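You operate a simulated robot arm through the tools that you are given. There is no shell and no other tool. Be economical: measure what you need, move in short steps, check, and stop when the job is done.

You run a simulated robot arm. Do the job below in one go: nothing can be reset, and whatever is moved stays where it is left.

TASK
Open the lower drawer, take the long orange housing and put it in the inside of the lower drawer and shut the drawer again. Take the closed red housing and leave it on the top of the wooden bench. Put two of the grey-striped blocks from the top of the dark bench on the top of the wooden bench. Fetch the closed brown housing and set it in the inside of the yellow crate with flaps. Put the long orange block on the inside of the yellow crate with flaps away on the small grey shelf on the rail. The order is free. Set down upright: grey-striped block, long orange block.

The check looks at the end state, three seconds after you hand in, the way a careful person would. Anything else that was tipped, shoved, dropped, spilled or broken makes it a failure.

THE ROBOT
A 6-joint arm with a four-finger gripper on a trunk, on a base that drives. Base frame: it is fixed to the floor where the robot stands at the start and does not move with it; the origin is under the middle of the robot, x ahead of it, y to its left, z up; the surface under the hand at the start is at about z = 0.9. Lengths are in m, angles in rad, forces in N, time in s.
With the tool pointing down near the work surface it reaches from about 0.3 to 0.7 m from the robot's upright axis, wherever it stands. Its first joint turns from -2.897 to 2.897 rad. Places, roughly: closed brown housing [1.25, 0.5, 1]; closed red housing (12x12x7 cm) [2.1, 1.1, 0.9]; grey-striped block (7x3x4 cm) [1.8, 0.9, 0.9]; inside of the lower drawer [0.5, -0.2, 0.5]; inside of the yellow crate with flaps [-1.2, 0.7, 0.9]; long orange block (4x10x5 cm) [-1.4, 0.7, 0.9]; long orange housing [1.75, 1, 1]; lower drawer [0.5, -0.1, 0.5]; small grey shelf on the rail (15x29 cm) [-1.58, 5.46, 0.82]; top of the wooden bench [0.4, -0.5, 0.9]. Payload 3.43 kg.
Tool frame: the origin (TCP) lies between the finger pads and is the grasp point; the fingertips stand 0.03 m ahead of it; z points along the fingers, y is the line along which they close. Largest opening 0.12 m; the body of the gripper starts 0.085 m behind the TCP.
Orientation is that of the tool frame in the base frame, as a unit quaternion [x, y, z, w]. With the fingers straight down and closing along the base's y, the tool's x points along the base's -x, its y along +y and its z along -z.

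THE INTERFACE
- The arm moves only by the tool nudge_tool. Its argument "plan" is a list of rows, each an object (a shift or turn left out is 0, a gripper value left out holds the last) with "linear": the shift along the tool's x, y, z in units of 200 mm (1.0 is 200 mm), a list of three; "rot": the turn, a rotation vector about the tool's x, y, z in units of 90 degrees (1.0 is 90 degrees), a list of three; "claw": the opening, from 0 (shut) to 1 (fully open). In form: [{"linear": [dx, dy, dz], "rot": [rx, ry, rz], "claw": claw}, ...]. A call has 1 to 20 rows; each row is the pose to reach, as a shift and turn from the pose commanded when the call began, along the tool's axes at that moment. A call with a number of a shift or a turn outside -1 to 1 is refused whole. Rows are played at 5 a second. More than 0.05 m and 0.15 rad between two rows, or a gripper value outside its range, and nothing of the call is played. Where a pose cannot be reached the arm comes as near as it can. A force on the tool above 40 N (or 10 N above the force at the start of the call, whichever is more), or a blocked arm, ends the call early, and 0.2 s more pass. Each finger halts on what it meets, pressing with about 20 N; the grip force reading is that of the motor and also rises with nothing between the fingers. The clock runs only during rows and for 0.2 s after the last one: add rows that repeat a pose to give the fingers time. The reply holds the time, the measured pose of the TCP, the force on the tool along the base axes, the opening and the grip force, in the units named above and with some noise, with the torque about the TCP (base axes, N m) and any sound that the robot's microphone picked up.
- Cameras (640 x 400 px; columns grow to the right, rows downward): "scene" is now at [0.0177, 0.0768, 1.5661]; the picture's right is [-0.83, -0.56, 0.00], its down [-0.48, 0.71, -0.52] and it looks along [0.29, -0.43, -0.86] (base axes); focal length 247 px, centre (320, 200). "wrist" rides on the gripper at [0.071, -0.017, -0.121] in the tool frame; the picture's right is [0.23, 0.97, 0.00], its down [-0.81, 0.19, -0.55] and it looks along [-0.54, 0.13, 0.83] (tool axes); focal length 275 px, centre (320, 200). There is no depth. A picture from a camera that has moved, and an enlarged one, comes with that camera's place and axes in the base frame and with its lens. The place of the scene camera against the robot may be out by one fixed shift of up to 0.025 m in any direction.
- capture(camera): a new picture of that camera. No time passes.
- raise_lower(by): slides the trunk up (or, below 0, down) by that many m; the arm and the scene camera ride with it, the base frame stays. It gives what a move gives, with no picture.
- base_move(legs): drives the robot by 1 to 6 legs, each [ahead, left, turn to the left] in m, m and rad, along the robot's own axes; the way and the turn of a leg run together, so that a leg with both is an arc; at most 1.5 m and 3.142 rad a leg. The arm and the cameras ride along, it lands a little off, and it stops where it bumps. It gives what a move gives.
- head_to(pan, tilt): turns the head with the scene camera to pan (to the left, within 2.094 rad either way) and tilt (down, from -0.506 to 1.204), counted from straight ahead of the robot. It gives what a move gives.
- close_up(camera, box): a new picture of the part [left, top, right, bottom] of that camera's present view, enlarged. No time passes.
- sign_off(): hands the job in; it is judged then, once.

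Go step by step. Nothing tells you exact positions but the pictures and the camera data: compare them with the known pose of the tool, close in by small moves and look again before you grip or let go. The budget is 207 turns and 180 pictures, counting those below and the enlarged ones. Unless the task says otherwise, let go and move clear before handing in, and close with one line.

The tools are called after "Call:" as name(argument=value, ...) on one line, values as JSON. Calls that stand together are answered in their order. nudge_tool: Moves the arm, as the interface text tells. Its arguments: {"type":"object","properties":{"plan":{"type":"array"}},"required":["plan"]} The other tools are called the same way: raise_lower (by) slides the trunk up or down; base_move (legs) drives the base; head_to (pan, tilt) turns the head that bears the scene camera; capture (camera) takes a picture; close_up (camera, box) takes an enlarged picture of a part of a camera's view; sign_off () hands the job in.

At the start:

```text
t: 0.0
tool_pos: [0.2375, -0.3316, 1.1017]
tcp_rot: [-0.001, 1.0, 0.0, -0.001]
contact_force: [0.2, -0.1, -0.1]
wrist_torque: [0.0, 0.0, 0.03]
grip_width: 0.12
grasp_force: 0.0
trunk travel left (down, up): [-0.075, 0.365]
robot x, y, heading: [-0.0005, 0.0019, -0.003]
head pan, tilt: [-0.972, 1.028]
```

scene: 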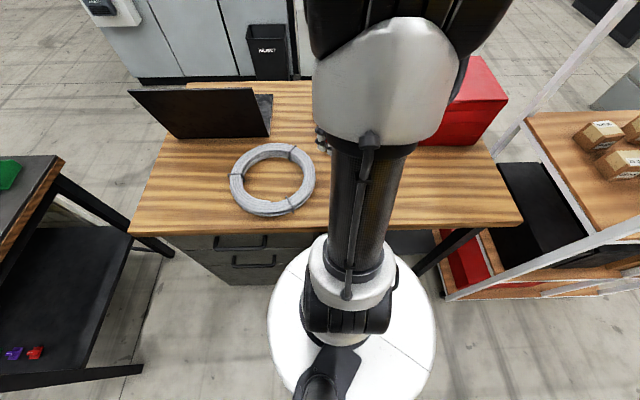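
wrist: 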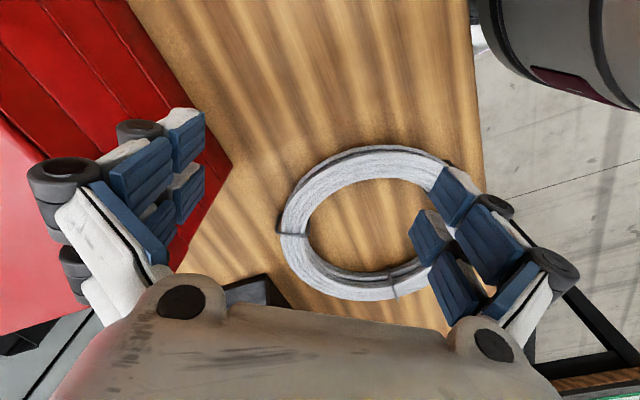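

I see the wooden bench with a wire coil, a laptop and a red box; its drawers face the robot. First I look around with the head.

Call:
head_to(pan=0.4, tilt=0.5)

Call:
capture(camera="scene")

Call:
head_to(pan=2.09, tilt=0.4)

Call:
capture(camera="scene")

Call:
head_to(pan=-0.5, tilt=0.6)

Call:
capture(camera="scene")

```text
t: 1.5
tool_pos: [0.2372, -0.3333, 1.1024]
tcp_rot: [-0.001, 1.0, 0.0, -0.001]
contact_force: [0.3, -0.6, 0.1]
wrist_torque: [-0.02, 0.03, -0.01]
grip_width: 0.1198
grasp_force: 0.1
trunk travel left (down, up): [-0.075, 0.365]
robot x, y, heading: [-0.0009, -0.0, -0.002]
head pan, tilt: [0.4, 0.499]
```

```text
177 pictures are left
camera scene: at [0.0632, 0.1682, 1.6091], right [0.39, -0.92, 0.0], down [-0.44, -0.19, -0.88], along [0.81, 0.34, -0.48], focal length 247 px, centre (320, 200)
```

scene: 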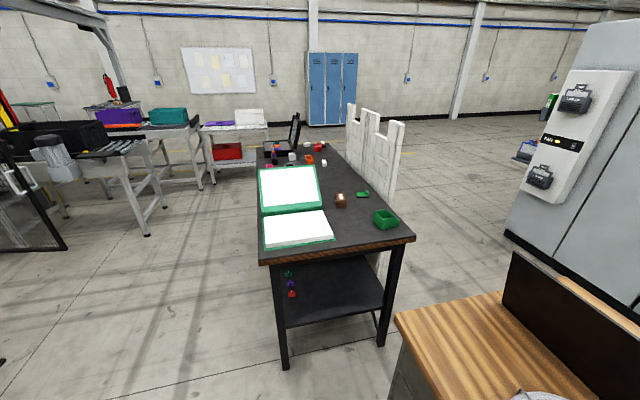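

```text
t: 3.2
tool_pos: [0.2372, -0.3333, 1.1009]
tcp_rot: [0.0, 1.0, 0.0, 0.0]
contact_force: [-0.2, -0.7, -1.3]
wrist_torque: [0.0, -0.03, -0.03]
grip_width: 0.1199
grasp_force: 0.1
trunk travel left (down, up): [-0.075, 0.365]
robot x, y, heading: [-0.0023, 0.0015, -0.001]
head pan, tilt: [2.089, 0.4]
```

```text
176 pictures are left
camera scene: at [-0.0664, 0.2134, 1.6183], right [0.87, 0.49, 0.0], down [0.19, -0.34, -0.92], along [-0.46, 0.8, -0.39], focal length 247 px, centre (320, 200)
```

scene: 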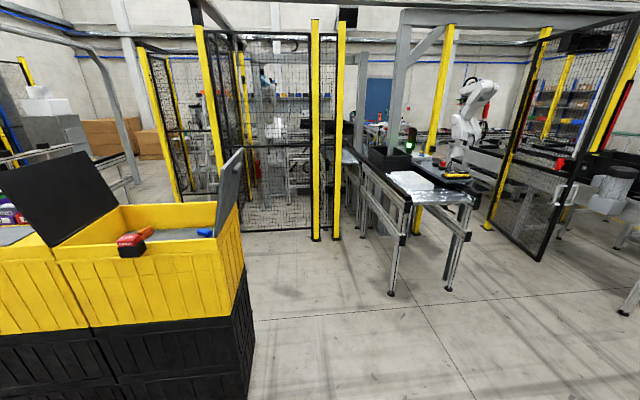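

```text
t: 5.6
tool_pos: [0.2385, -0.333, 1.1019]
tcp_rot: [0.0, 1.0, 0.0, 0.0]
contact_force: [0.9, -0.2, -1.0]
wrist_torque: [-0.01, -0.02, 0.02]
grip_width: 0.1198
grasp_force: 0.1
trunk travel left (down, up): [-0.075, 0.365]
robot x, y, heading: [-0.0043, -0.0022, 0.001]
head pan, tilt: [-0.499, 0.6]
```

```text
175 pictures are left
camera scene: at [0.057, 0.0906, 1.6], right [-0.48, -0.88, 0.0], down [-0.5, 0.27, -0.83], along [0.72, -0.39, -0.56], focal length 247 px, centre (320, 200)
```

scene: 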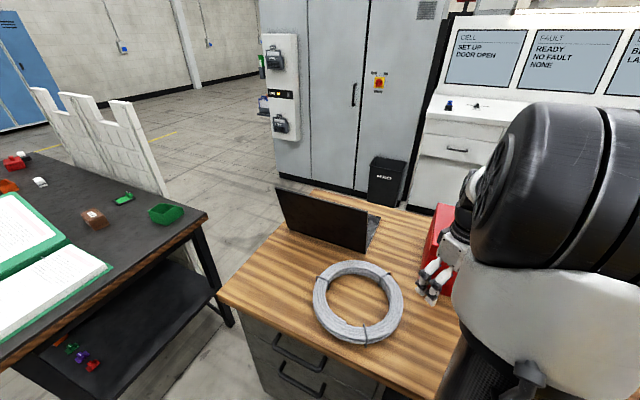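

Dark bench is ahead-left, wooden bench ahead-right, crates behind-left. I look down at my own base to know its footprint and at the drawers.

Call:
head_to(pan=0.2, tilt=1.2)

Call:
capture(camera="scene")

Call:
head_to(pan=0.5, tilt=0.35)

Call:
close_up(camera="scene", box=[180, 120, 380, 245])

```text
t: 6.6
tool_pos: [0.2375, -0.3324, 1.1021]
tcp_rot: [0.0, 1.0, 0.0, 0.0]
contact_force: [0.4, 0.8, -0.1]
wrist_torque: [0.0, 0.0, 0.05]
grip_width: 0.1201
grasp_force: 0.0
trunk travel left (down, up): [-0.075, 0.365]
robot x, y, heading: [-0.0012, -0.0009, -0.0]
head pan, tilt: [0.201, 1.201]
```

```text
174 pictures are left
camera scene: at [0.0342, 0.144, 1.5555], right [0.2, -0.98, 0.0], down [-0.91, -0.19, -0.36], along [0.36, 0.07, -0.93], focal length 247 px, centre (320, 200)
```

scene: 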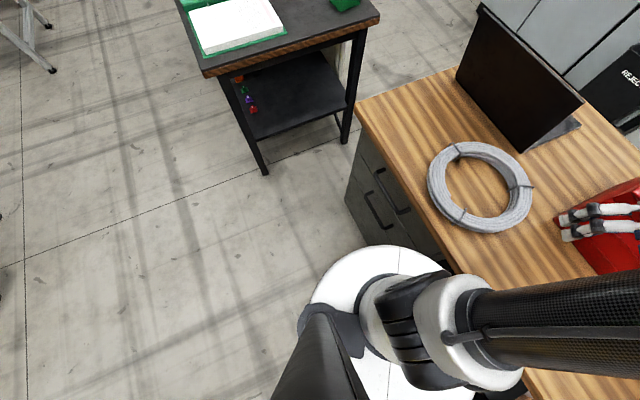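

```text
t: 7.8
tool_pos: [0.2367, -0.3326, 1.1015]
tcp_rot: [0.0, 1.0, -0.001, 0.0]
contact_force: [-0.5, 0.0, 0.2]
wrist_torque: [-0.01, 0.0, 0.01]
grip_width: 0.1199
grasp_force: 0.1
trunk travel left (down, up): [-0.075, 0.365]
robot x, y, heading: [-0.0015, -0.0009, 0.002]
head pan, tilt: [0.499, 0.351]
```

```text
3.20 times, centred on (280, 182) of scene
camera zoom: at [0.0612, 0.1775, 1.6227], right [0.48, -0.88, 0.0], down [-0.3, -0.16, -0.94], along [0.82, 0.45, -0.34], focal length 792 px, centre (448, 256)
```

zoom: 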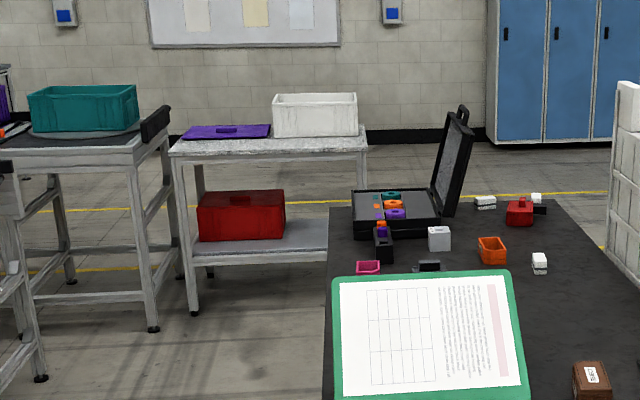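

Objects located on the dark bench: orange open housing near (1.78,0.99), red housing near (2.13,1.07), white/grey blocks near (1.81,0.87), (2.24,1.23), (2.37,1.12), brown near (1.3,0.56). First the drawer: I back away from it to look at its handles.

Call:
base_move(legs=[[-0.03, 0.6, 0]])

Call:
head_to(pan=-0.7, tilt=0.9)

Call:
capture(camera="scene")

Call:
capture(camera="wrist")

```text
t: 11.2
tool_pos: [0.2072, 0.2711, 1.1025]
tcp_rot: [-0.002, 1.0, 0.0, 0.0]
contact_force: [0.3, 0.3, 0.6]
wrist_torque: [-0.03, -0.01, 0.01]
grip_width: 0.12
grasp_force: 0.0
trunk travel left (down, up): [-0.075, 0.365]
robot x, y, heading: [-0.0285, 0.6033, 0.008]
head pan, tilt: [0.499, 0.351]
```

```text
t: 12.6
tool_pos: [0.2085, 0.2711, 1.1002]
tcp_rot: [-0.002, 1.0, 0.0, 0.001]
contact_force: [0.0, -0.2, -0.4]
wrist_torque: [0.02, 0.02, -0.01]
grip_width: 0.12
grasp_force: 0.0
trunk travel left (down, up): [-0.075, 0.365]
robot x, y, heading: [-0.031, 0.5991, 0.008]
head pan, tilt: [-0.7, 0.901]
```

```text
172 pictures are left
camera scene: at [0.0057, 0.6866, 1.5753], right [-0.64, -0.77, 0.0], down [-0.6, 0.5, -0.62], along [0.48, -0.4, -0.78], focal length 247 px, centre (320, 200)
```

scene: 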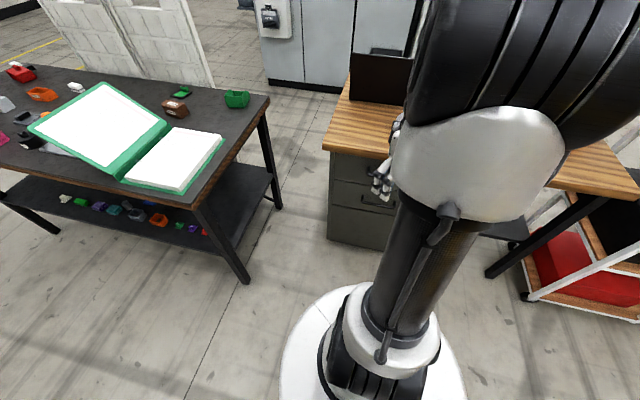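

```text
171 pictures are left
camera wrist: at [0.1364, 0.2526, 1.221], right [-0.23, 0.97, 0.0], down [0.81, 0.19, 0.55], along [0.54, 0.13, -0.83], focal length 275 px, centre (320, 200)
```

wrist: 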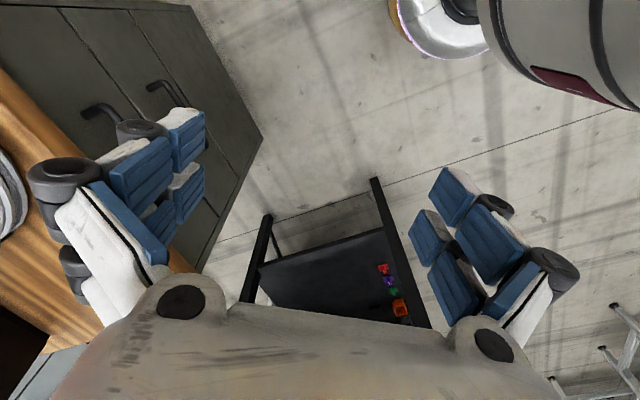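

The drawers' faces are visible under the bench's left end. I turn the gripper horizontal toward them so the wrist camera sees the handles.

Call:
nudge_tool(plan=[{"linear": [-0.032, -0.049, 0.083], "rot": [0.0804, -0.0257, -0.0257], "claw": 1}, {"linear": [-0.063, -0.098, 0.167], "rot": [0.1608, -0.0513, -0.0513]}, {"linear": [-0.095, -0.148, 0.25], "rot": [0.2412, -0.077, -0.077]}, {"linear": [-0.127, -0.197, 0.333], "rot": [0.3217, -0.1027, -0.1027]}, {"linear": [-0.158, -0.246, 0.417], "rot": [0.402, -0.1283, -0.1283]}, {"linear": [-0.19, -0.295, 0.5], "rot": [0.4825, -0.154, -0.154]}, {"linear": [-0.222, -0.344, 0.583], "rot": [0.563, -0.1797, -0.1797]}, {"linear": [-0.253, -0.393, 0.667], "rot": [0.6433, -0.2053, -0.2053]}, {"linear": [-0.285, -0.443, 0.75], "rot": [0.7237, -0.231, -0.231]}, {"linear": [-0.317, -0.492, 0.833], "rot": [0.8042, -0.2567, -0.2567]}, {"linear": [-0.348, -0.541, 0.917], "rot": [0.8846, -0.2823, -0.2823]}, {"linear": [-0.38, -0.59, 1.0], "rot": [0.965, -0.308, -0.308]}])

Call:
capture(camera="wrist")

Call:
capture(camera="scene")

```text
t: 15.2
tool_pos: [0.3349, 0.2132, 0.9004]
tcp_rot: [0.2, -0.677, 0.679, -0.201]
contact_force: [-0.4, -0.1, -1.0]
wrist_torque: [-0.02, 0.01, 0.02]
grip_width: 0.1199
grasp_force: 0.0
out of reach, approached as far as the arm can: row 4, 5, 6, 7, 8, 9, 10, 11, 12
trunk travel left (down, up): [-0.075, 0.365]
robot x, y, heading: [-0.0292, 0.6038, 0.002]
head pan, tilt: [-0.7, 0.901]
```

```text
170 pictures are left
camera wrist: at [0.21, 0.2746, 0.9159], right [-0.19, -0.13, -0.97], down [0.38, 0.9, -0.19], along [0.91, -0.41, -0.12], focal length 275 px, centre (320, 200)
```

wrist: 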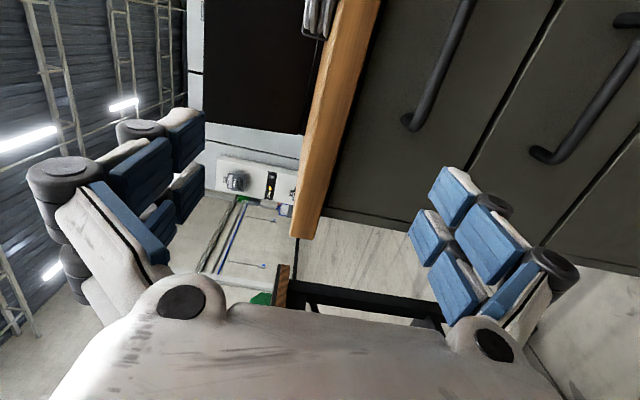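

```text
169 pictures are left
camera scene: at [0.0055, 0.6859, 1.5753], right [-0.64, -0.77, 0.0], down [-0.6, 0.5, -0.62], along [0.48, -0.4, -0.78], focal length 247 px, centre (320, 200)
```

scene: 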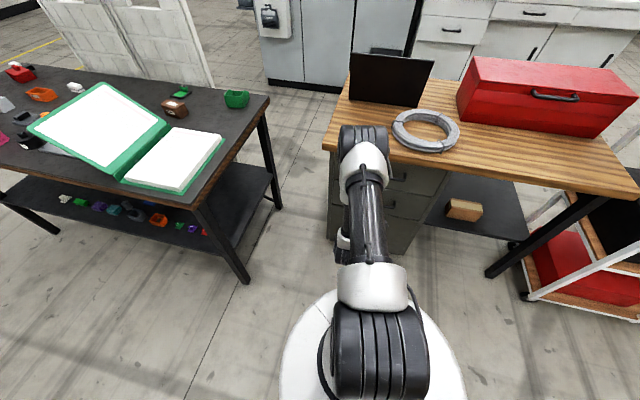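

The gripper is horizontal facing the drawers; both bar handles are visible, lower one at about z 0.61. I go down and check.

Call:
nudge_tool(plan=[{"linear": [0, 0.2, 0]}, {"linear": [0, 0.4, 0]}, {"linear": [0, 0.6, 0]}, {"linear": [0, 0.8, 0]}, {"linear": [0, 1.0, 0]}])

Call:
capture(camera="wrist")

Call:
close_up(camera="scene", box=[300, 130, 460, 270])

```text
t: 16.4
tool_pos: [0.3481, 0.228, 0.7002]
tcp_rot: [-0.213, 0.675, -0.674, 0.214]
contact_force: [0.8, -0.2, 0.0]
wrist_torque: [0.0, -0.01, -0.02]
grip_width: 0.1198
grasp_force: 0.1
out of reach, approached as far as the arm can: row 1, 2, 3, 4, 5
trunk travel left (down, up): [-0.075, 0.365]
robot x, y, heading: [-0.032, 0.5995, 0.005]
head pan, tilt: [-0.7, 0.901]
```

```text
168 pictures are left
camera wrist: at [0.22, 0.2857, 0.7159], right [-0.19, -0.13, -0.97], down [0.35, 0.92, -0.19], along [0.92, -0.37, -0.13], focal length 275 px, centre (320, 200)
```

wrist: 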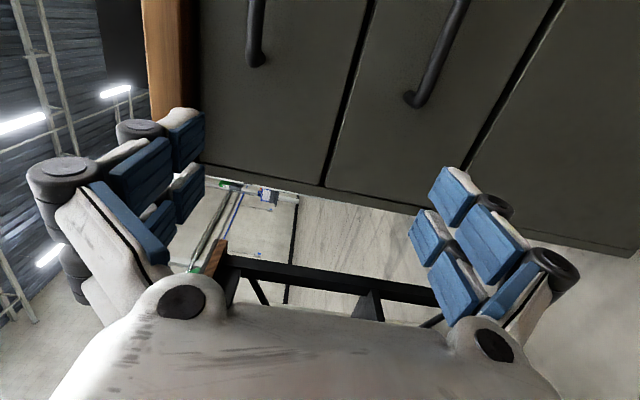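

```text
2.86 times, centred on (380, 200) of scene
camera zoom: at [0.0056, 0.6865, 1.5753], right [-0.64, -0.77, 0.0], down [-0.6, 0.5, -0.62], along [0.48, -0.4, -0.78], focal length 707 px, centre (149, 200)
```

zoom: 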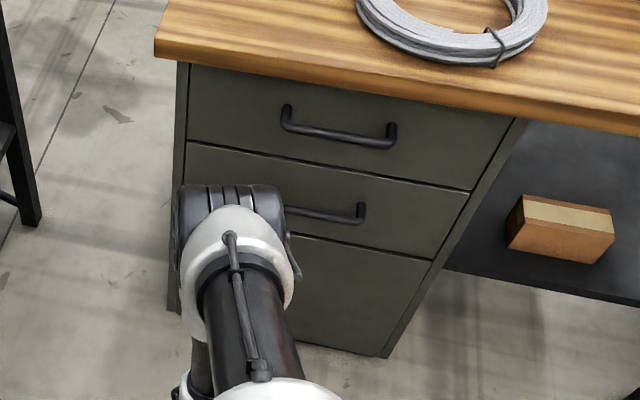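

Lower handle: centre about s=0.32 along the bench front, z≈0.585, about 0.24 m ahead of the fingers. I move down and sideways to align with it.

Call:
nudge_tool(plan=[{"linear": [0.1, 0.12, 0.1]}, {"linear": [0.2, 0.24, 0.2]}, {"linear": [0.3, 0.36, 0.3]}, {"linear": [0.4, 0.48, 0.4]}, {"linear": [0.48, 0.575, 0.5]}])

Call:
capture(camera="wrist")

```text
t: 17.6
tool_pos: [0.3802, 0.1701, 0.6387]
tcp_rot: [-0.197, 0.68, -0.679, 0.196]
contact_force: [-0.4, 0.1, 0.0]
wrist_torque: [0.0, 0.01, 0.02]
grip_width: 0.1197
grasp_force: 0.0
out of reach, approached as far as the arm can: row 1, 2, 3, 4, 5
trunk travel left (down, up): [-0.075, 0.365]
robot x, y, heading: [-0.0339, 0.6035, 0.003]
head pan, tilt: [-0.7, 0.901]
```

```text
166 pictures are left
camera wrist: at [0.2561, 0.2331, 0.6543], right [-0.2, -0.12, -0.97], down [0.39, 0.9, -0.19], along [0.9, -0.42, -0.13], focal length 275 px, centre (320, 200)
```

wrist: 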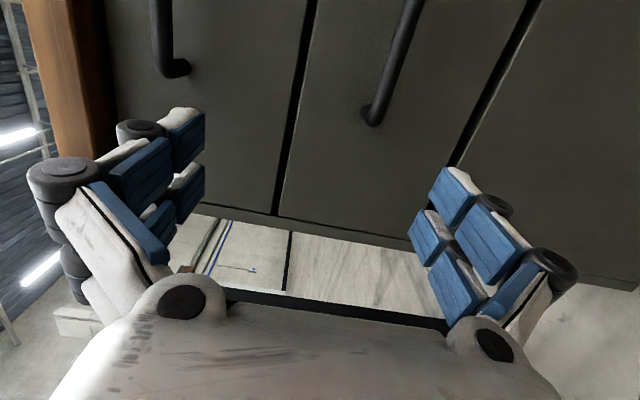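

The arm is at its low limit, so I lower the trunk and shift the base sideways to align with the handle's middle.

Call:
raise_lower(by=-0.055)

Call:
base_move(legs=[[-0.073, -0.052, 0]])

Call:
capture(camera="wrist")

```text
t: 18.6
tool_pos: [0.3808, 0.1699, 0.5836]
tcp_rot: [-0.196, 0.68, -0.679, 0.196]
contact_force: [-0.6, -0.4, 0.0]
wrist_torque: [0.02, 0.0, -0.01]
grip_width: 0.12
grasp_force: 0.1
trunk travel left (down, up): [-0.02, 0.42]
robot x, y, heading: [-0.0321, 0.6024, 0.001]
head pan, tilt: [-0.7, 0.901]
```

```text
t: 19.7
tool_pos: [0.3079, 0.1182, 0.5828]
tcp_rot: [-0.195, 0.68, -0.679, 0.195]
contact_force: [0.1, 1.2, -0.5]
wrist_torque: [-0.01, 0.01, 0.0]
grip_width: 0.1201
grasp_force: 0.1
trunk travel left (down, up): [-0.02, 0.42]
robot x, y, heading: [-0.1059, 0.5495, 0.005]
head pan, tilt: [-0.7, 0.901]
```

```text
165 pictures are left
camera wrist: at [0.1835, 0.1806, 0.5993], right [-0.2, -0.12, -0.97], down [0.39, 0.9, -0.19], along [0.9, -0.42, -0.13], focal length 275 px, centre (320, 200)
```

wrist: 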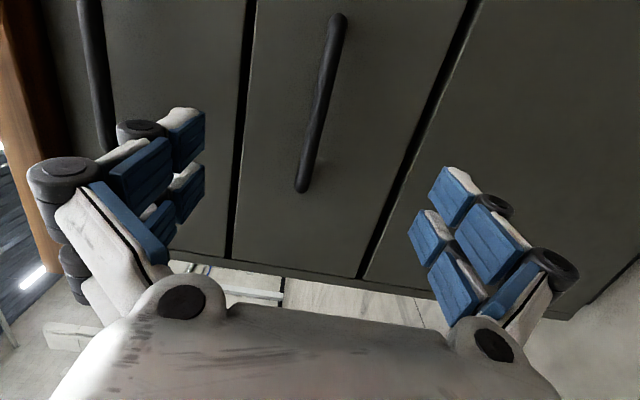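

The lower handle bar is centred between the open fingers, about 0.18 m ahead. I drive the base toward it.

Call:
base_move(legs=[[0.096, -0.134, 0]])

Call:
capture(camera="wrist")

```text
t: 21.1
tool_pos: [0.4051, -0.0147, 0.5834]
tcp_rot: [-0.196, 0.68, -0.678, 0.197]
contact_force: [0.0, 1.4, -0.7]
wrist_torque: [-0.02, 0.0, -0.02]
grip_width: 0.1201
grasp_force: 0.1
trunk travel left (down, up): [-0.02, 0.42]
robot x, y, heading: [-0.0043, 0.4144, 0.005]
head pan, tilt: [-0.7, 0.901]
```

```text
164 pictures are left
camera wrist: at [0.2804, 0.0483, 0.5992], right [-0.2, -0.12, -0.97], down [0.39, 0.9, -0.19], along [0.9, -0.42, -0.13], focal length 275 px, centre (320, 200)
```

wrist: 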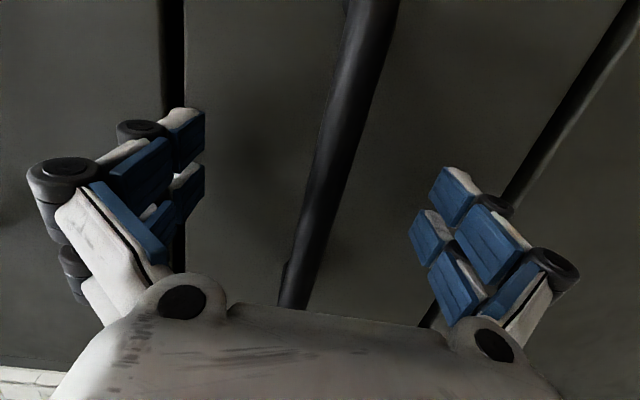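

The bar lies between the pads. I close on it.

Call:
nudge_tool(plan=[{"claw": 0}, {"claw": 0}, {"claw": 0}, {"claw": 0}, {"claw": 0}, {"claw": 0}, {"claw": 0}, {"claw": 0}])

Call:
capture(camera="wrist")

```text
t: 22.2
tool_pos: [0.4005, -0.009, 0.5825]
tcp_rot: [-0.199, 0.679, -0.678, 0.197]
contact_force: [-21.6, 29.4, 14.1]
wrist_torque: [-0.54, -0.7, 0.77]
grip_width: 0.055
grasp_force: 17.3
trunk travel left (down, up): [-0.02, 0.42]
robot x, y, heading: [-0.0072, 0.4193, 0.002]
head pan, tilt: [-0.7, 0.901]
stopped in row 5: the force on the tool passed its limit at 47 N (the readings are from after the stop); the commanded pose is now the measured one
```

```text
163 pictures are left
camera wrist: at [0.2758, 0.0546, 0.5983], right [-0.2, -0.12, -0.97], down [0.39, 0.9, -0.19], along [0.9, -0.42, -0.13], focal length 275 px, centre (320, 200)
```

wrist: 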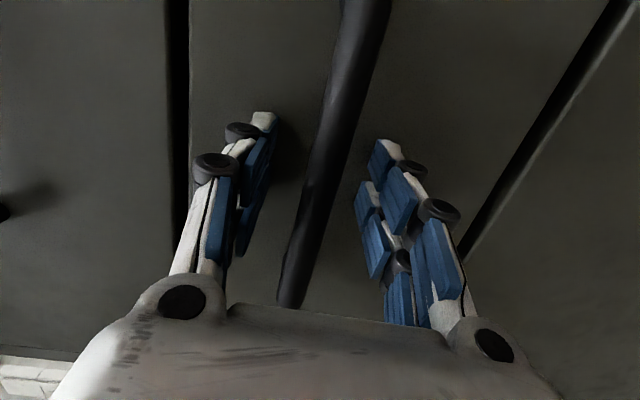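

The fingertips touch the drawer face while closing; I back off a centimetre and continue closing.

Call:
nudge_tool(plan=[{"linear": [0, 0, -0.06], "claw": 0.45}, {"linear": [0, 0, -0.06], "claw": 0.45}, {"linear": [0, 0, -0.06], "claw": 0}, {"linear": [0, 0, -0.06], "claw": 0}, {"linear": [0, 0, -0.06], "claw": 0}, {"linear": [0, 0, -0.06], "claw": 0}, {"linear": [0, 0, -0.06], "claw": 0}])

Call:
capture(camera="wrist")

```text
t: 23.8
tool_pos: [0.3976, -0.0024, 0.5852]
tcp_rot: [0.196, -0.679, 0.68, -0.198]
contact_force: [-2.2, -1.9, 16.5]
wrist_torque: [-0.09, 0.25, 0.34]
grip_width: 0.0145
grasp_force: 45.3
trunk travel left (down, up): [-0.02, 0.42]
robot x, y, heading: [-0.0077, 0.416, 0.005]
head pan, tilt: [-0.7, 0.901]
```

```text
162 pictures are left
camera wrist: at [0.2725, 0.0607, 0.5994], right [-0.19, -0.12, -0.97], down [0.39, 0.9, -0.19], along [0.9, -0.42, -0.13], focal length 275 px, centre (320, 200)
```

wrist: 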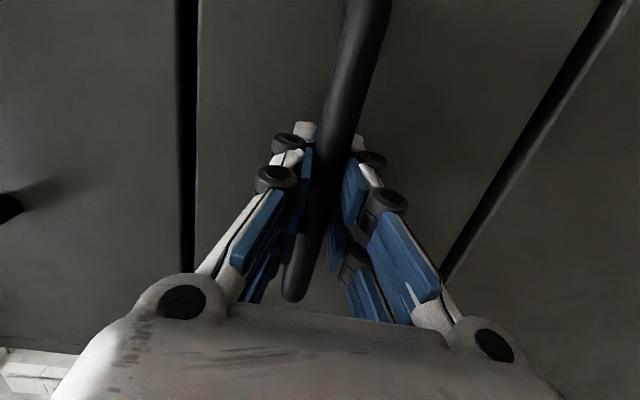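

Gripped on the bar (14 mm). I pull the drawer out by driving back along its normal.

Call:
base_move(legs=[[-0.174, 0.245, 0]])

Call:
capture(camera="scene")

Call:
capture(camera="wrist")

```text
t: 25.8
tool_pos: [0.2211, 0.2405, 0.5838]
tcp_rot: [0.197, -0.678, 0.681, -0.196]
contact_force: [-11.8, -8.7, 24.9]
wrist_torque: [-0.12, 0.44, 0.41]
grip_width: 0.0143
grasp_force: 44.9
trunk travel left (down, up): [-0.02, 0.42]
robot x, y, heading: [-0.1789, 0.6611, 0.007]
head pan, tilt: [-0.7, 0.901]
```

```text
161 pictures are left
camera scene: at [-0.1478, 0.7461, 1.5203], right [-0.64, -0.77, 0.0], down [-0.6, 0.5, -0.62], along [0.48, -0.4, -0.78], focal length 247 px, centre (320, 200)
```

scene: 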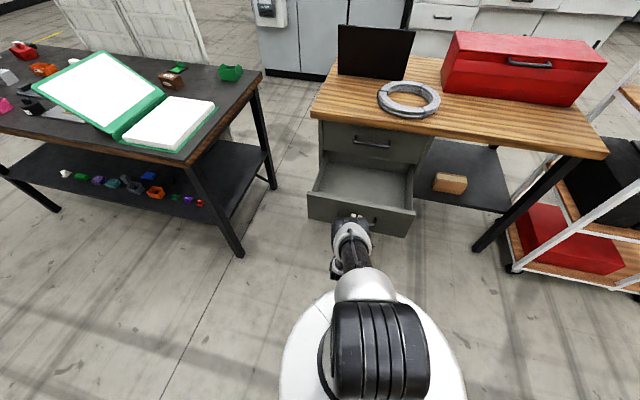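

```text
160 pictures are left
camera wrist: at [0.096, 0.3042, 0.5993], right [-0.19, -0.12, -0.97], down [0.39, 0.9, -0.19], along [0.9, -0.42, -0.13], focal length 275 px, centre (320, 200)
```

wrist: 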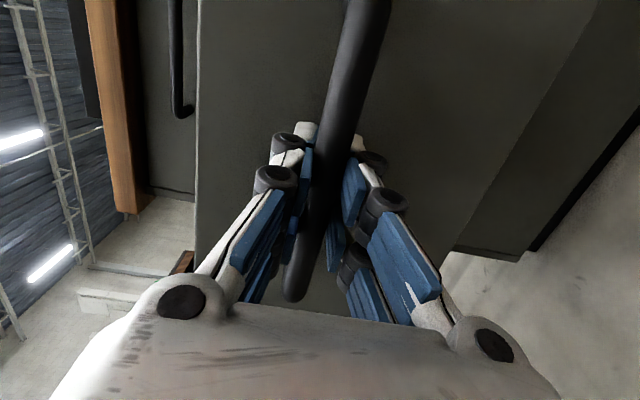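

The drawer is open about 0.3 m. I let go of the handle, back off, and bring the tool upright.

Call:
nudge_tool(plan=[{"claw": 0.6}, {"claw": 0.6}, {"claw": 0.6}, {"claw": 0.6}, {"claw": 0.6}])

Call:
base_move(legs=[[-0.1, 0.14, 0]])

Call:
raise_lower(by=0.2)

Call:
capture(camera="scene")

```text
t: 27.0
tool_pos: [0.2221, 0.2409, 0.583]
tcp_rot: [0.196, -0.679, 0.68, -0.195]
contact_force: [0.0, 0.5, 0.1]
wrist_torque: [-0.02, -0.03, 0.01]
grip_width: 0.0718
grasp_force: 0.1
trunk travel left (down, up): [-0.02, 0.42]
robot x, y, heading: [-0.1818, 0.6592, 0.006]
head pan, tilt: [-0.7, 0.901]
```

```text
t: 28.5
tool_pos: [0.121, 0.3798, 0.5836]
tcp_rot: [0.196, -0.679, 0.68, -0.196]
contact_force: [0.4, 0.4, -0.1]
wrist_torque: [0.01, 0.0, -0.05]
grip_width: 0.072
grasp_force: 0.0
trunk travel left (down, up): [-0.02, 0.42]
robot x, y, heading: [-0.2804, 0.7989, 0.01]
head pan, tilt: [-0.7, 0.901]
```

```text
t: 30.7
tool_pos: [0.1218, 0.38, 0.7825]
tcp_rot: [0.196, -0.679, 0.68, -0.196]
contact_force: [-0.1, 0.7, 0.6]
wrist_torque: [-0.01, 0.02, -0.02]
grip_width: 0.072
grasp_force: 0.0
trunk travel left (down, up): [-0.22, 0.22]
robot x, y, heading: [-0.2792, 0.8024, 0.011]
head pan, tilt: [-0.7, 0.901]
```

```text
159 pictures are left
camera scene: at [-0.2452, 0.8841, 1.7201], right [-0.64, -0.77, 0.0], down [-0.6, 0.5, -0.62], along [0.48, -0.4, -0.78], focal length 247 px, centre (320, 200)
```

scene: 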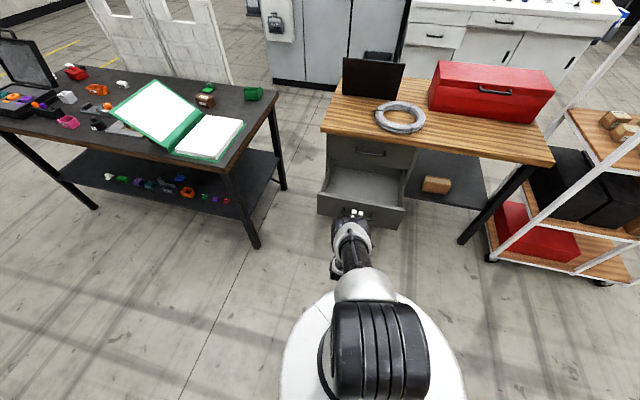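

Released cleanly. I bring the tool back to pointing down and raise it.

Call:
nudge_tool(plan=[{"linear": [0, -0.09, 0], "rot": [-0.09, 0, 0], "claw": 1}, {"linear": [0, -0.18, 0], "rot": [-0.18, 0, 0]}, {"linear": [0, -0.27, 0], "rot": [-0.27, 0, 0]}, {"linear": [0, -0.36, 0], "rot": [-0.36, 0, 0]}, {"linear": [0, -0.45, 0], "rot": [-0.45, 0, 0]}, {"linear": [0, -0.54, 0], "rot": [-0.54, 0, 0]}, {"linear": [0, -0.63, 0], "rot": [-0.63, 0, 0]}, {"linear": [0, -0.72, 0], "rot": [-0.72, 0, 0]}, {"linear": [0, -0.81, 0], "rot": [-0.81, 0, 0]}, {"linear": [0, -0.9, 0], "rot": [-0.9, 0, 0]}, {"linear": [0, -1.0, 0], "rot": [-1.0, 0, 0]}])

Call:
raise_lower(by=0.15)

Call:
base_move(legs=[[0.3, 0.5, 0], [1.375, 0.23, 0]])

Call:
head_to(pan=-0.8, tilt=0.9)

Call:
capture(camera="scene")

```text
refused: row 11 steps farther than a row can; nothing moved
```

```text
t: 32.4
tool_pos: [0.1227, 0.3807, 0.9319]
tcp_rot: [0.198, -0.678, 0.68, -0.195]
contact_force: [-0.7, -0.5, -0.3]
wrist_torque: [-0.01, 0.0, -0.01]
grip_width: 0.0718
grasp_force: 0.1
trunk travel left (down, up): [-0.37, 0.07]
robot x, y, heading: [-0.2821, 0.8009, 0.006]
head pan, tilt: [-0.7, 0.901]
```

```text
t: 39.1
tool_pos: [1.0391, 1.0017, 0.9215]
tcp_rot: [-0.199, 0.688, -0.673, 0.183]
contact_force: [-2.2, 3.9, -0.7]
wrist_torque: [0.14, 0.17, 0.06]
grip_width: 0.0763
grasp_force: 1.3
trunk travel left (down, up): [-0.37, 0.07]
robot x, y, heading: [0.6436, 1.4134, 0.008]
head pan, tilt: [-0.7, 0.901]
stopped in leg 2: the force on the tool passed its limit at 53 N (the readings are from after the stop); the commanded pose is now the measured one
```

```text
t: 39.7
tool_pos: [1.0357, 0.998, 0.9232]
tcp_rot: [-0.196, 0.688, -0.674, 0.184]
contact_force: [-8.3, 6.0, -0.8]
wrist_torque: [0.21, 0.34, -0.03]
grip_width: 0.077
grasp_force: 3.0
trunk travel left (down, up): [-0.37, 0.07]
robot x, y, heading: [0.6452, 1.415, 0.014]
head pan, tilt: [-0.799, 0.901]
```

```text
158 pictures are left
camera scene: at [0.6746, 1.4952, 1.8702], right [-0.71, -0.7, 0.0], down [-0.55, 0.56, -0.62], along [0.44, -0.44, -0.78], focal length 247 px, centre (320, 200)
```

scene: 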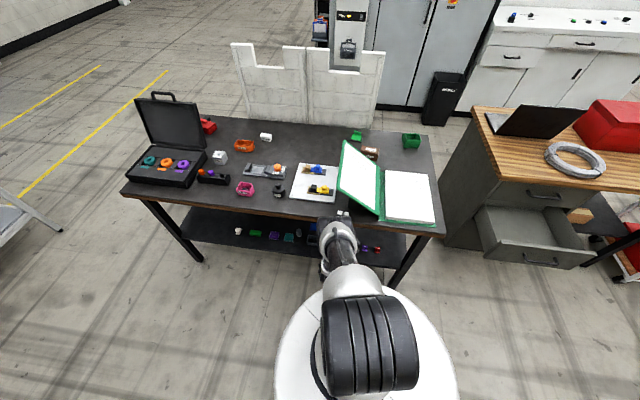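

My mistake: the tool turn was refused and the drive then touched the bench edge with the gripper. I back off at once and check.

Call:
base_move(legs=[[-0.15, 0.2, 0]])

Call:
capture(camera="wrist")

Call:
close_up(camera="scene", box=[110, 90, 450, 290])

```text
t: 41.5
tool_pos: [0.8872, 1.1949, 0.9242]
tcp_rot: [-0.197, 0.686, -0.675, 0.185]
contact_force: [-0.9, 0.1, 0.9]
wrist_torque: [0.0, -0.02, 0.0]
grip_width: 0.0722
grasp_force: 0.0
trunk travel left (down, up): [-0.37, 0.07]
robot x, y, heading: [0.4917, 1.6146, 0.012]
head pan, tilt: [-0.799, 0.901]
```

```text
157 pictures are left
camera wrist: at [0.7632, 1.2596, 0.9431], right [-0.22, -0.11, -0.97], down [0.4, 0.9, -0.19], along [0.89, -0.43, -0.15], focal length 275 px, centre (320, 200)
```

wrist: 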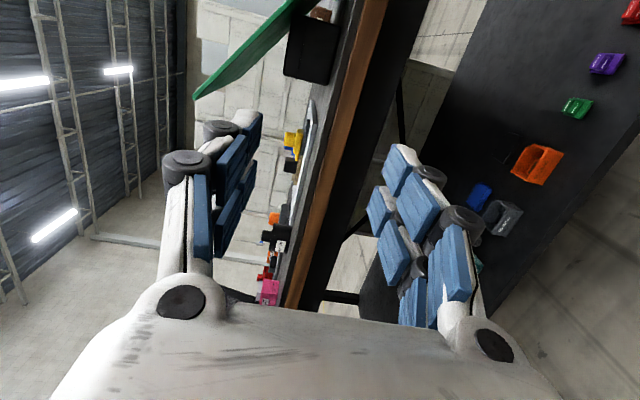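

```text
1.88 times, centred on (280, 190) of scene
camera zoom: at [0.5242, 1.6911, 1.8702], right [-0.71, -0.7, 0.0], down [-0.55, 0.56, -0.62], along [0.44, -0.44, -0.78], focal length 466 px, centre (395, 219)
```

zoom: 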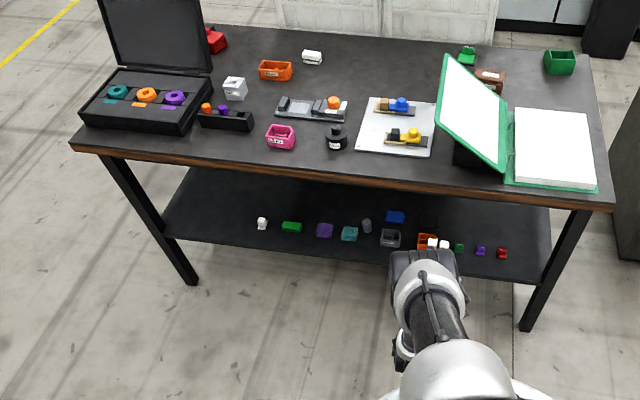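

Nothing was disturbed. Now the proper tool turn in smaller steps, then lift.

Call:
nudge_tool(plan=[{"linear": [0, -0.083, 0], "rot": [-0.083, 0, 0], "claw": 1}, {"linear": [0, -0.167, 0], "rot": [-0.167, 0, 0]}, {"linear": [0, -0.25, 0], "rot": [-0.25, 0, 0]}, {"linear": [0, -0.333, 0], "rot": [-0.333, 0, 0]}, {"linear": [0, -0.417, 0], "rot": [-0.417, 0, 0]}, {"linear": [0, -0.5, 0], "rot": [-0.5, 0, 0]}, {"linear": [0, -0.583, 0], "rot": [-0.583, 0, 0]}, {"linear": [0, -0.667, 0], "rot": [-0.667, 0, 0]}, {"linear": [0, -0.75, 0], "rot": [-0.75, 0, 0]}, {"linear": [0, -0.833, 0], "rot": [-0.833, 0, 0]}, {"linear": [0, -0.917, 0], "rot": [-0.917, 0, 0]}, {"linear": [0, -1.0, 0], "rot": [-1.0, 0, 0]}])

Call:
capture(camera="wrist")

```text
t: 44.3
tool_pos: [0.8485, 1.1284, 1.1213]
tcp_rot: [-0.282, 0.941, -0.144, -0.118]
contact_force: [0.9, 1.0, 1.1]
wrist_torque: [-0.05, 0.0, -0.01]
grip_width: 0.1202
grasp_force: 0.1
out of reach, approached as far as the arm can: row 9, 10, 11, 12
trunk travel left (down, up): [-0.37, 0.07]
robot x, y, heading: [0.495, 1.6134, 0.008]
head pan, tilt: [-0.799, 0.901]
stopped in row 12: the arm was blocked; the commanded pose is now the measured one
```

```text
155 pictures are left
camera wrist: at [0.8164, 1.1195, 1.2557], right [-0.74, 0.66, -0.13], down [0.63, 0.74, 0.23], along [0.25, 0.09, -0.96], focal length 275 px, centre (320, 200)
```

wrist: 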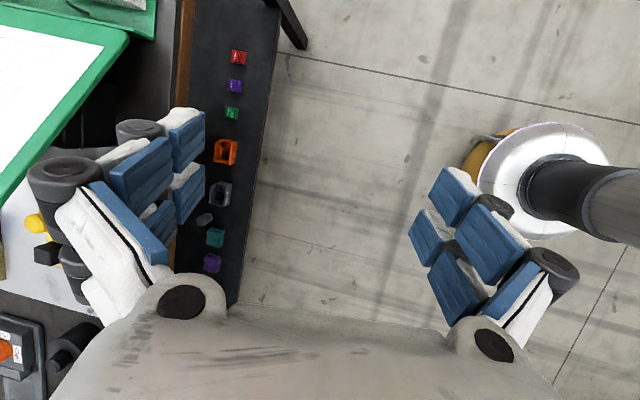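

The last part was blocked by a joint limit, with the tool still 21° tilted. I return to the starting tool-down orientation.

Call:
nudge_tool(plan=[{"rot": [-0.031, -0.026, 0.061]}, {"rot": [-0.062, -0.051, 0.122]}, {"rot": [-0.094, -0.077, 0.184]}, {"rot": [-0.125, -0.103, 0.245]}, {"rot": [-0.156, -0.128, 0.306]}, {"rot": [-0.187, -0.154, 0.367]}])

```text
t: 45.7
tool_pos: [0.8478, 1.1269, 1.1182]
tcp_rot: [0.0, 1.0, 0.002, 0.002]
contact_force: [0.0, 0.3, -0.1]
wrist_torque: [0.01, -0.03, -0.01]
grip_width: 0.1199
grasp_force: 0.0
trunk travel left (down, up): [-0.37, 0.07]
robot x, y, heading: [0.4954, 1.608, 0.012]
head pan, tilt: [-0.799, 0.901]
```

Tool is down again. I raise the trunk and drive to the left side of the dark bench, abreast of the orange housing.

Call:
raise_lower(by=0.065)

Call:
base_move(legs=[[0.905, -0.02, 0]])

Call:
capture(camera="scene")

Call:
capture(camera="wrist")

```text
t: 46.8
tool_pos: [0.8474, 1.127, 1.1831]
tcp_rot: [0.0, 1.0, 0.001, 0.001]
contact_force: [0.0, -0.1, 0.0]
wrist_torque: [0.02, 0.0, -0.03]
grip_width: 0.1202
grasp_force: 0.1
trunk travel left (down, up): [-0.435, 0.005]
robot x, y, heading: [0.4932, 1.6098, 0.015]
head pan, tilt: [-0.799, 0.901]
```

```text
t: 51.5
tool_pos: [1.7409, 1.1084, 1.1838]
tcp_rot: [0.003, 1.0, 0.001, 0.001]
contact_force: [0.1, 0.9, 1.1]
wrist_torque: [0.0, 0.03, -0.01]
grip_width: 0.1199
grasp_force: 0.0
trunk travel left (down, up): [-0.435, 0.005]
robot x, y, heading: [1.3912, 1.5978, 0.004]
head pan, tilt: [-0.799, 0.901]
```

```text
154 pictures are left
camera scene: at [1.4226, 1.6738, 1.9352], right [-0.72, -0.7, 0.0], down [-0.55, 0.56, -0.62], along [0.43, -0.45, -0.78], focal length 247 px, centre (320, 200)
```

scene: 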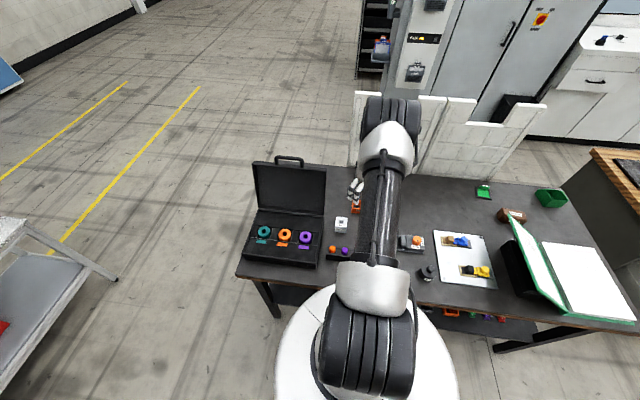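

```text
153 pictures are left
camera wrist: at [1.6688, 1.0911, 1.3027], right [-0.22, 0.97, 0.0], down [0.81, 0.18, 0.55], along [0.54, 0.13, -0.83], focal length 275 px, centre (320, 200)
```

wrist: 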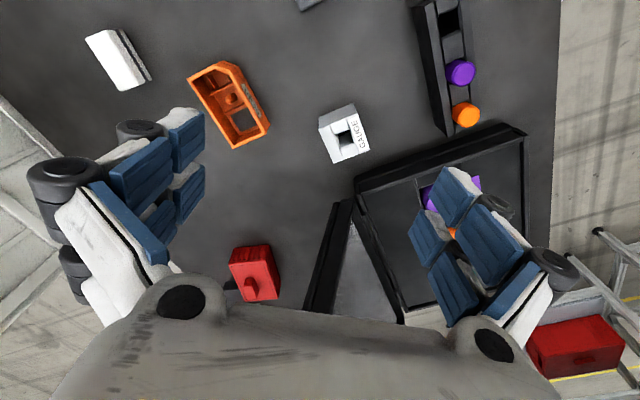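

Clear wrist view: the orange housing is about 10x6.5 cm, centred near (1.785,1.005), long axis along the bench. I move a bit closer, turn the gripper to close across its short side and centre over it.

Call:
base_move(legs=[[0.04, -0.058, 0]])

Call:
nudge_tool(plan=[{"linear": [0, -0.055, 0], "rot": [0, 0, -0.09]}, {"linear": [0, -0.11, 0], "rot": [0, 0, -0.18]}, {"linear": [0, -0.165, 0], "rot": [0, 0, -0.27]}, {"linear": [0, -0.22, 0], "rot": [0, 0, -0.356]}])

Call:
capture(camera="wrist")

```text
t: 52.5
tool_pos: [1.7811, 1.0491, 1.1815]
tcp_rot: [0.003, 1.0, 0.002, 0.001]
contact_force: [1.4, 0.1, -0.9]
wrist_torque: [0.04, 0.02, -0.01]
grip_width: 0.1199
grasp_force: 0.0
trunk travel left (down, up): [-0.435, 0.005]
robot x, y, heading: [1.4296, 1.5362, 0.0]
head pan, tilt: [-0.799, 0.901]
```

```text
t: 53.5
tool_pos: [1.7807, 1.0074, 1.1836]
tcp_rot: [-0.274, 0.962, 0.002, 0.001]
contact_force: [0.7, -0.4, 0.5]
wrist_torque: [0.06, -0.01, -0.02]
grip_width: 0.1201
grasp_force: 0.1
trunk travel left (down, up): [-0.435, 0.005]
robot x, y, heading: [1.4259, 1.5385, 0.003]
head pan, tilt: [-0.799, 0.901]
```

```text
152 pictures are left
camera wrist: at [1.7284, 0.9532, 1.3021], right [-0.71, 0.71, 0.0], down [0.59, 0.59, 0.56], along [0.39, 0.39, -0.83], focal length 275 px, centre (320, 200)
```

wrist: 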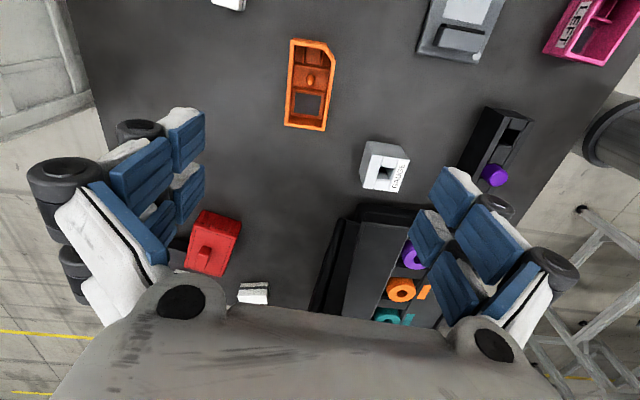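

Housing centre refined to about (1.79,0.998). I shift 12 mm, lower the trunk, and check before gripping.

Call:
nudge_tool(plan=[{"linear": [-0.015, -0.06, 0]}, {"linear": [-0.015, -0.06, 0]}])

Call:
raise_lower(by=-0.17)

Call:
capture(camera="wrist")

```text
t: 54.1
tool_pos: [1.7887, 0.9987, 1.1837]
tcp_rot: [-0.273, 0.962, 0.001, 0.001]
contact_force: [0.1, 0.3, -0.8]
wrist_torque: [0.01, -0.01, 0.0]
grip_width: 0.1202
grasp_force: 0.0
trunk travel left (down, up): [-0.435, 0.005]
robot x, y, heading: [1.4333, 1.5381, -0.002]
head pan, tilt: [-0.799, 0.901]
```

```text
t: 56.0
tool_pos: [1.7881, 0.9986, 1.0141]
tcp_rot: [-0.273, 0.962, 0.001, 0.002]
contact_force: [0.0, -0.6, -0.6]
wrist_torque: [-0.01, -0.02, -0.05]
grip_width: 0.1201
grasp_force: 0.1
trunk travel left (down, up): [-0.265, 0.175]
robot x, y, heading: [1.4312, 1.5345, -0.002]
head pan, tilt: [-0.799, 0.901]
```

```text
151 pictures are left
camera wrist: at [1.7369, 0.9454, 1.1328], right [-0.71, 0.71, 0.0], down [0.59, 0.59, 0.56], along [0.39, 0.39, -0.83], focal length 275 px, centre (320, 200)
```

wrist: 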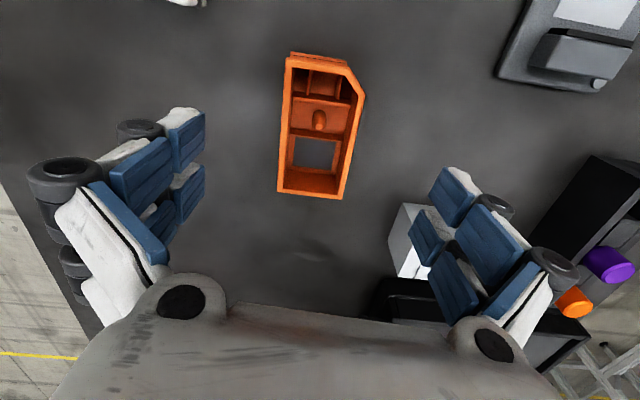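

Rim height ≈0.949 and the housing is centred. I lower to z≈0.938 and close.

Call:
raise_lower(by=-0.073)

Call:
nudge_tool(plan=[{"claw": 0.3}, {"claw": 0.3}, {"claw": 0.3}, {"claw": 0.3}, {"claw": 0.3}, {"claw": 0.3}, {"claw": 0.3}, {"claw": 0.3}])

Call:
capture(camera="wrist")

```text
t: 57.1
tool_pos: [1.7884, 0.9983, 0.9411]
tcp_rot: [-0.273, 0.962, 0.0, 0.002]
contact_force: [-0.1, 0.4, 0.2]
wrist_torque: [-0.01, 0.01, 0.05]
grip_width: 0.1203
grasp_force: 0.1
trunk travel left (down, up): [-0.192, 0.248]
robot x, y, heading: [1.4288, 1.537, 0.003]
head pan, tilt: [-0.799, 0.901]
```

```text
t: 59.0
tool_pos: [1.7894, 0.9971, 0.9401]
tcp_rot: [-0.273, 0.962, 0.0, 0.002]
contact_force: [0.1, -1.4, 3.6]
wrist_torque: [0.1, -0.05, -0.03]
grip_width: 0.0534
grasp_force: 19.8
trunk travel left (down, up): [-0.192, 0.248]
robot x, y, heading: [1.4288, 1.5359, 0.001]
head pan, tilt: [-0.799, 0.901]
```

```text
150 pictures are left
camera wrist: at [1.7369, 0.9454, 1.0598], right [-0.71, 0.71, 0.0], down [0.59, 0.59, 0.56], along [0.39, 0.39, -0.83], focal length 275 px, centre (320, 200)
```

wrist: 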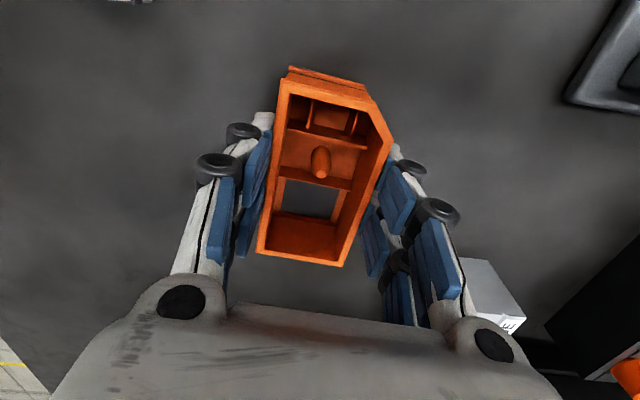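

Housing gripped (53 mm). I lift with the trunk to full height and drive back around to the drawer.

Call:
raise_lower(by=0.245)

Call:
base_move(legs=[[-0.35, 0.3, 0], [-1.08, -0.636, 0]])

Call:
capture(camera="wrist")

```text
t: 61.5
tool_pos: [1.7884, 0.9988, 1.1849]
tcp_rot: [-0.273, 0.962, 0.001, 0.001]
contact_force: [0.1, -0.6, -0.4]
wrist_torque: [-0.01, -0.01, 0.01]
grip_width: 0.036
grasp_force: 0.1
trunk travel left (down, up): [-0.437, 0.003]
robot x, y, heading: [1.4315, 1.5351, 0.001]
head pan, tilt: [-0.799, 0.901]
```

```text
t: 70.2
tool_pos: [0.3531, 0.666, 1.185]
tcp_rot: [-0.27, 0.963, 0.001, 0.002]
contact_force: [-0.8, 0.1, 0.3]
wrist_torque: [0.04, -0.02, 0.0]
grip_width: 0.0359
grasp_force: 0.0
trunk travel left (down, up): [-0.437, 0.003]
robot x, y, heading: [-0.0077, 1.2065, -0.005]
head pan, tilt: [-0.799, 0.901]
```

```text
149 pictures are left
camera wrist: at [0.3013, 0.6136, 1.3045], right [-0.7, 0.71, 0.0], down [0.59, 0.58, 0.56], along [0.39, 0.39, -0.83], focal length 275 px, centre (320, 200)
```

wrist: 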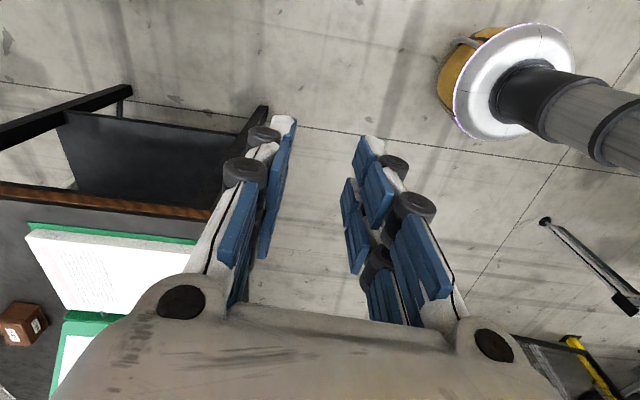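

The housing slipped out at the lift – too light a grip. I drive back and look where it stands.

Call:
base_move(legs=[[1.088, 0.635, 0], [0.35, -0.25, 0]])

Call:
nudge_tool(plan=[{"claw": 1}, {"claw": 1}, {"claw": 1}, {"claw": 1}, {"claw": 1}])

Call:
capture(camera="wrist")

```text
t: 78.8
tool_pos: [1.796, 1.0407, 1.1849]
tcp_rot: [-0.272, 0.962, 0.002, 0.001]
contact_force: [0.4, -0.5, -0.1]
wrist_torque: [0.06, 0.01, 0.02]
grip_width: 0.0358
grasp_force: 0.0
trunk travel left (down, up): [-0.437, 0.003]
robot x, y, heading: [1.4354, 1.581, 0.0]
head pan, tilt: [-0.799, 0.901]
```

```text
t: 80.0
tool_pos: [1.7956, 1.0413, 1.185]
tcp_rot: [-0.272, 0.962, 0.001, 0.001]
contact_force: [0.1, -0.1, -0.3]
wrist_torque: [-0.01, 0.0, -0.01]
grip_width: 0.1192
grasp_force: 0.0
trunk travel left (down, up): [-0.437, 0.003]
robot x, y, heading: [1.4383, 1.583, -0.003]
head pan, tilt: [-0.799, 0.901]
```

```text
148 pictures are left
camera wrist: at [1.7438, 0.9887, 1.3045], right [-0.71, 0.71, 0.0], down [0.59, 0.59, 0.56], along [0.39, 0.39, -0.83], focal length 275 px, centre (320, 200)
```

wrist: 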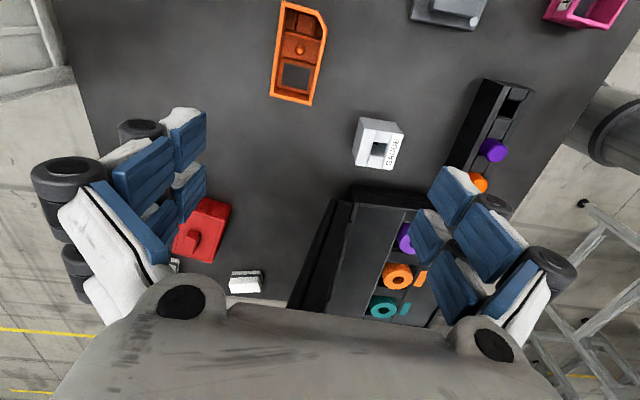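

The housing still stands upright in the same place (1.789,0.998). I realign, go lower this time and grip fully.

Call:
base_move(legs=[[-0.007, -0.043, 0]])

Call:
raise_lower(by=-0.17)

Call:
capture(camera="wrist")

```text
t: 80.8
tool_pos: [1.7885, 0.9974, 1.1847]
tcp_rot: [-0.272, 0.962, 0.001, 0.003]
contact_force: [0.0, 0.2, -0.8]
wrist_torque: [0.04, -0.03, 0.01]
grip_width: 0.1198
grasp_force: 0.1
trunk travel left (down, up): [-0.437, 0.003]
robot x, y, heading: [1.4313, 1.5405, -0.001]
head pan, tilt: [-0.799, 0.901]
```

```text
t: 82.8
tool_pos: [1.7893, 0.9993, 1.0153]
tcp_rot: [-0.273, 0.962, 0.002, 0.001]
contact_force: [0.4, 0.0, 0.4]
wrist_torque: [0.01, 0.0, 0.04]
grip_width: 0.12
grasp_force: 0.0
trunk travel left (down, up): [-0.267, 0.173]
robot x, y, heading: [1.4307, 1.5416, 0.004]
head pan, tilt: [-0.799, 0.901]
```

```text
147 pictures are left
camera wrist: at [1.7369, 0.9459, 1.1348], right [-0.71, 0.71, 0.0], down [0.59, 0.59, 0.56], along [0.39, 0.39, -0.83], focal length 275 px, centre (320, 200)
```

wrist: 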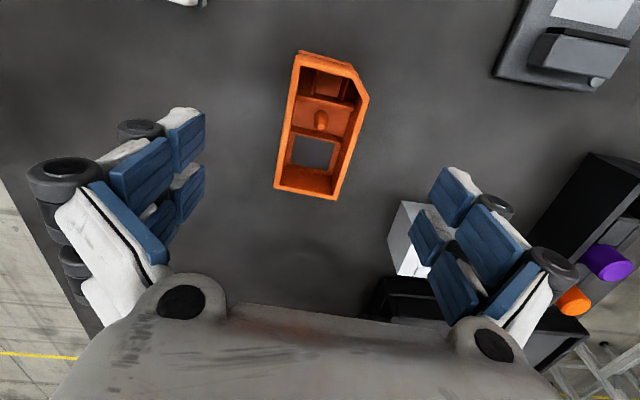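

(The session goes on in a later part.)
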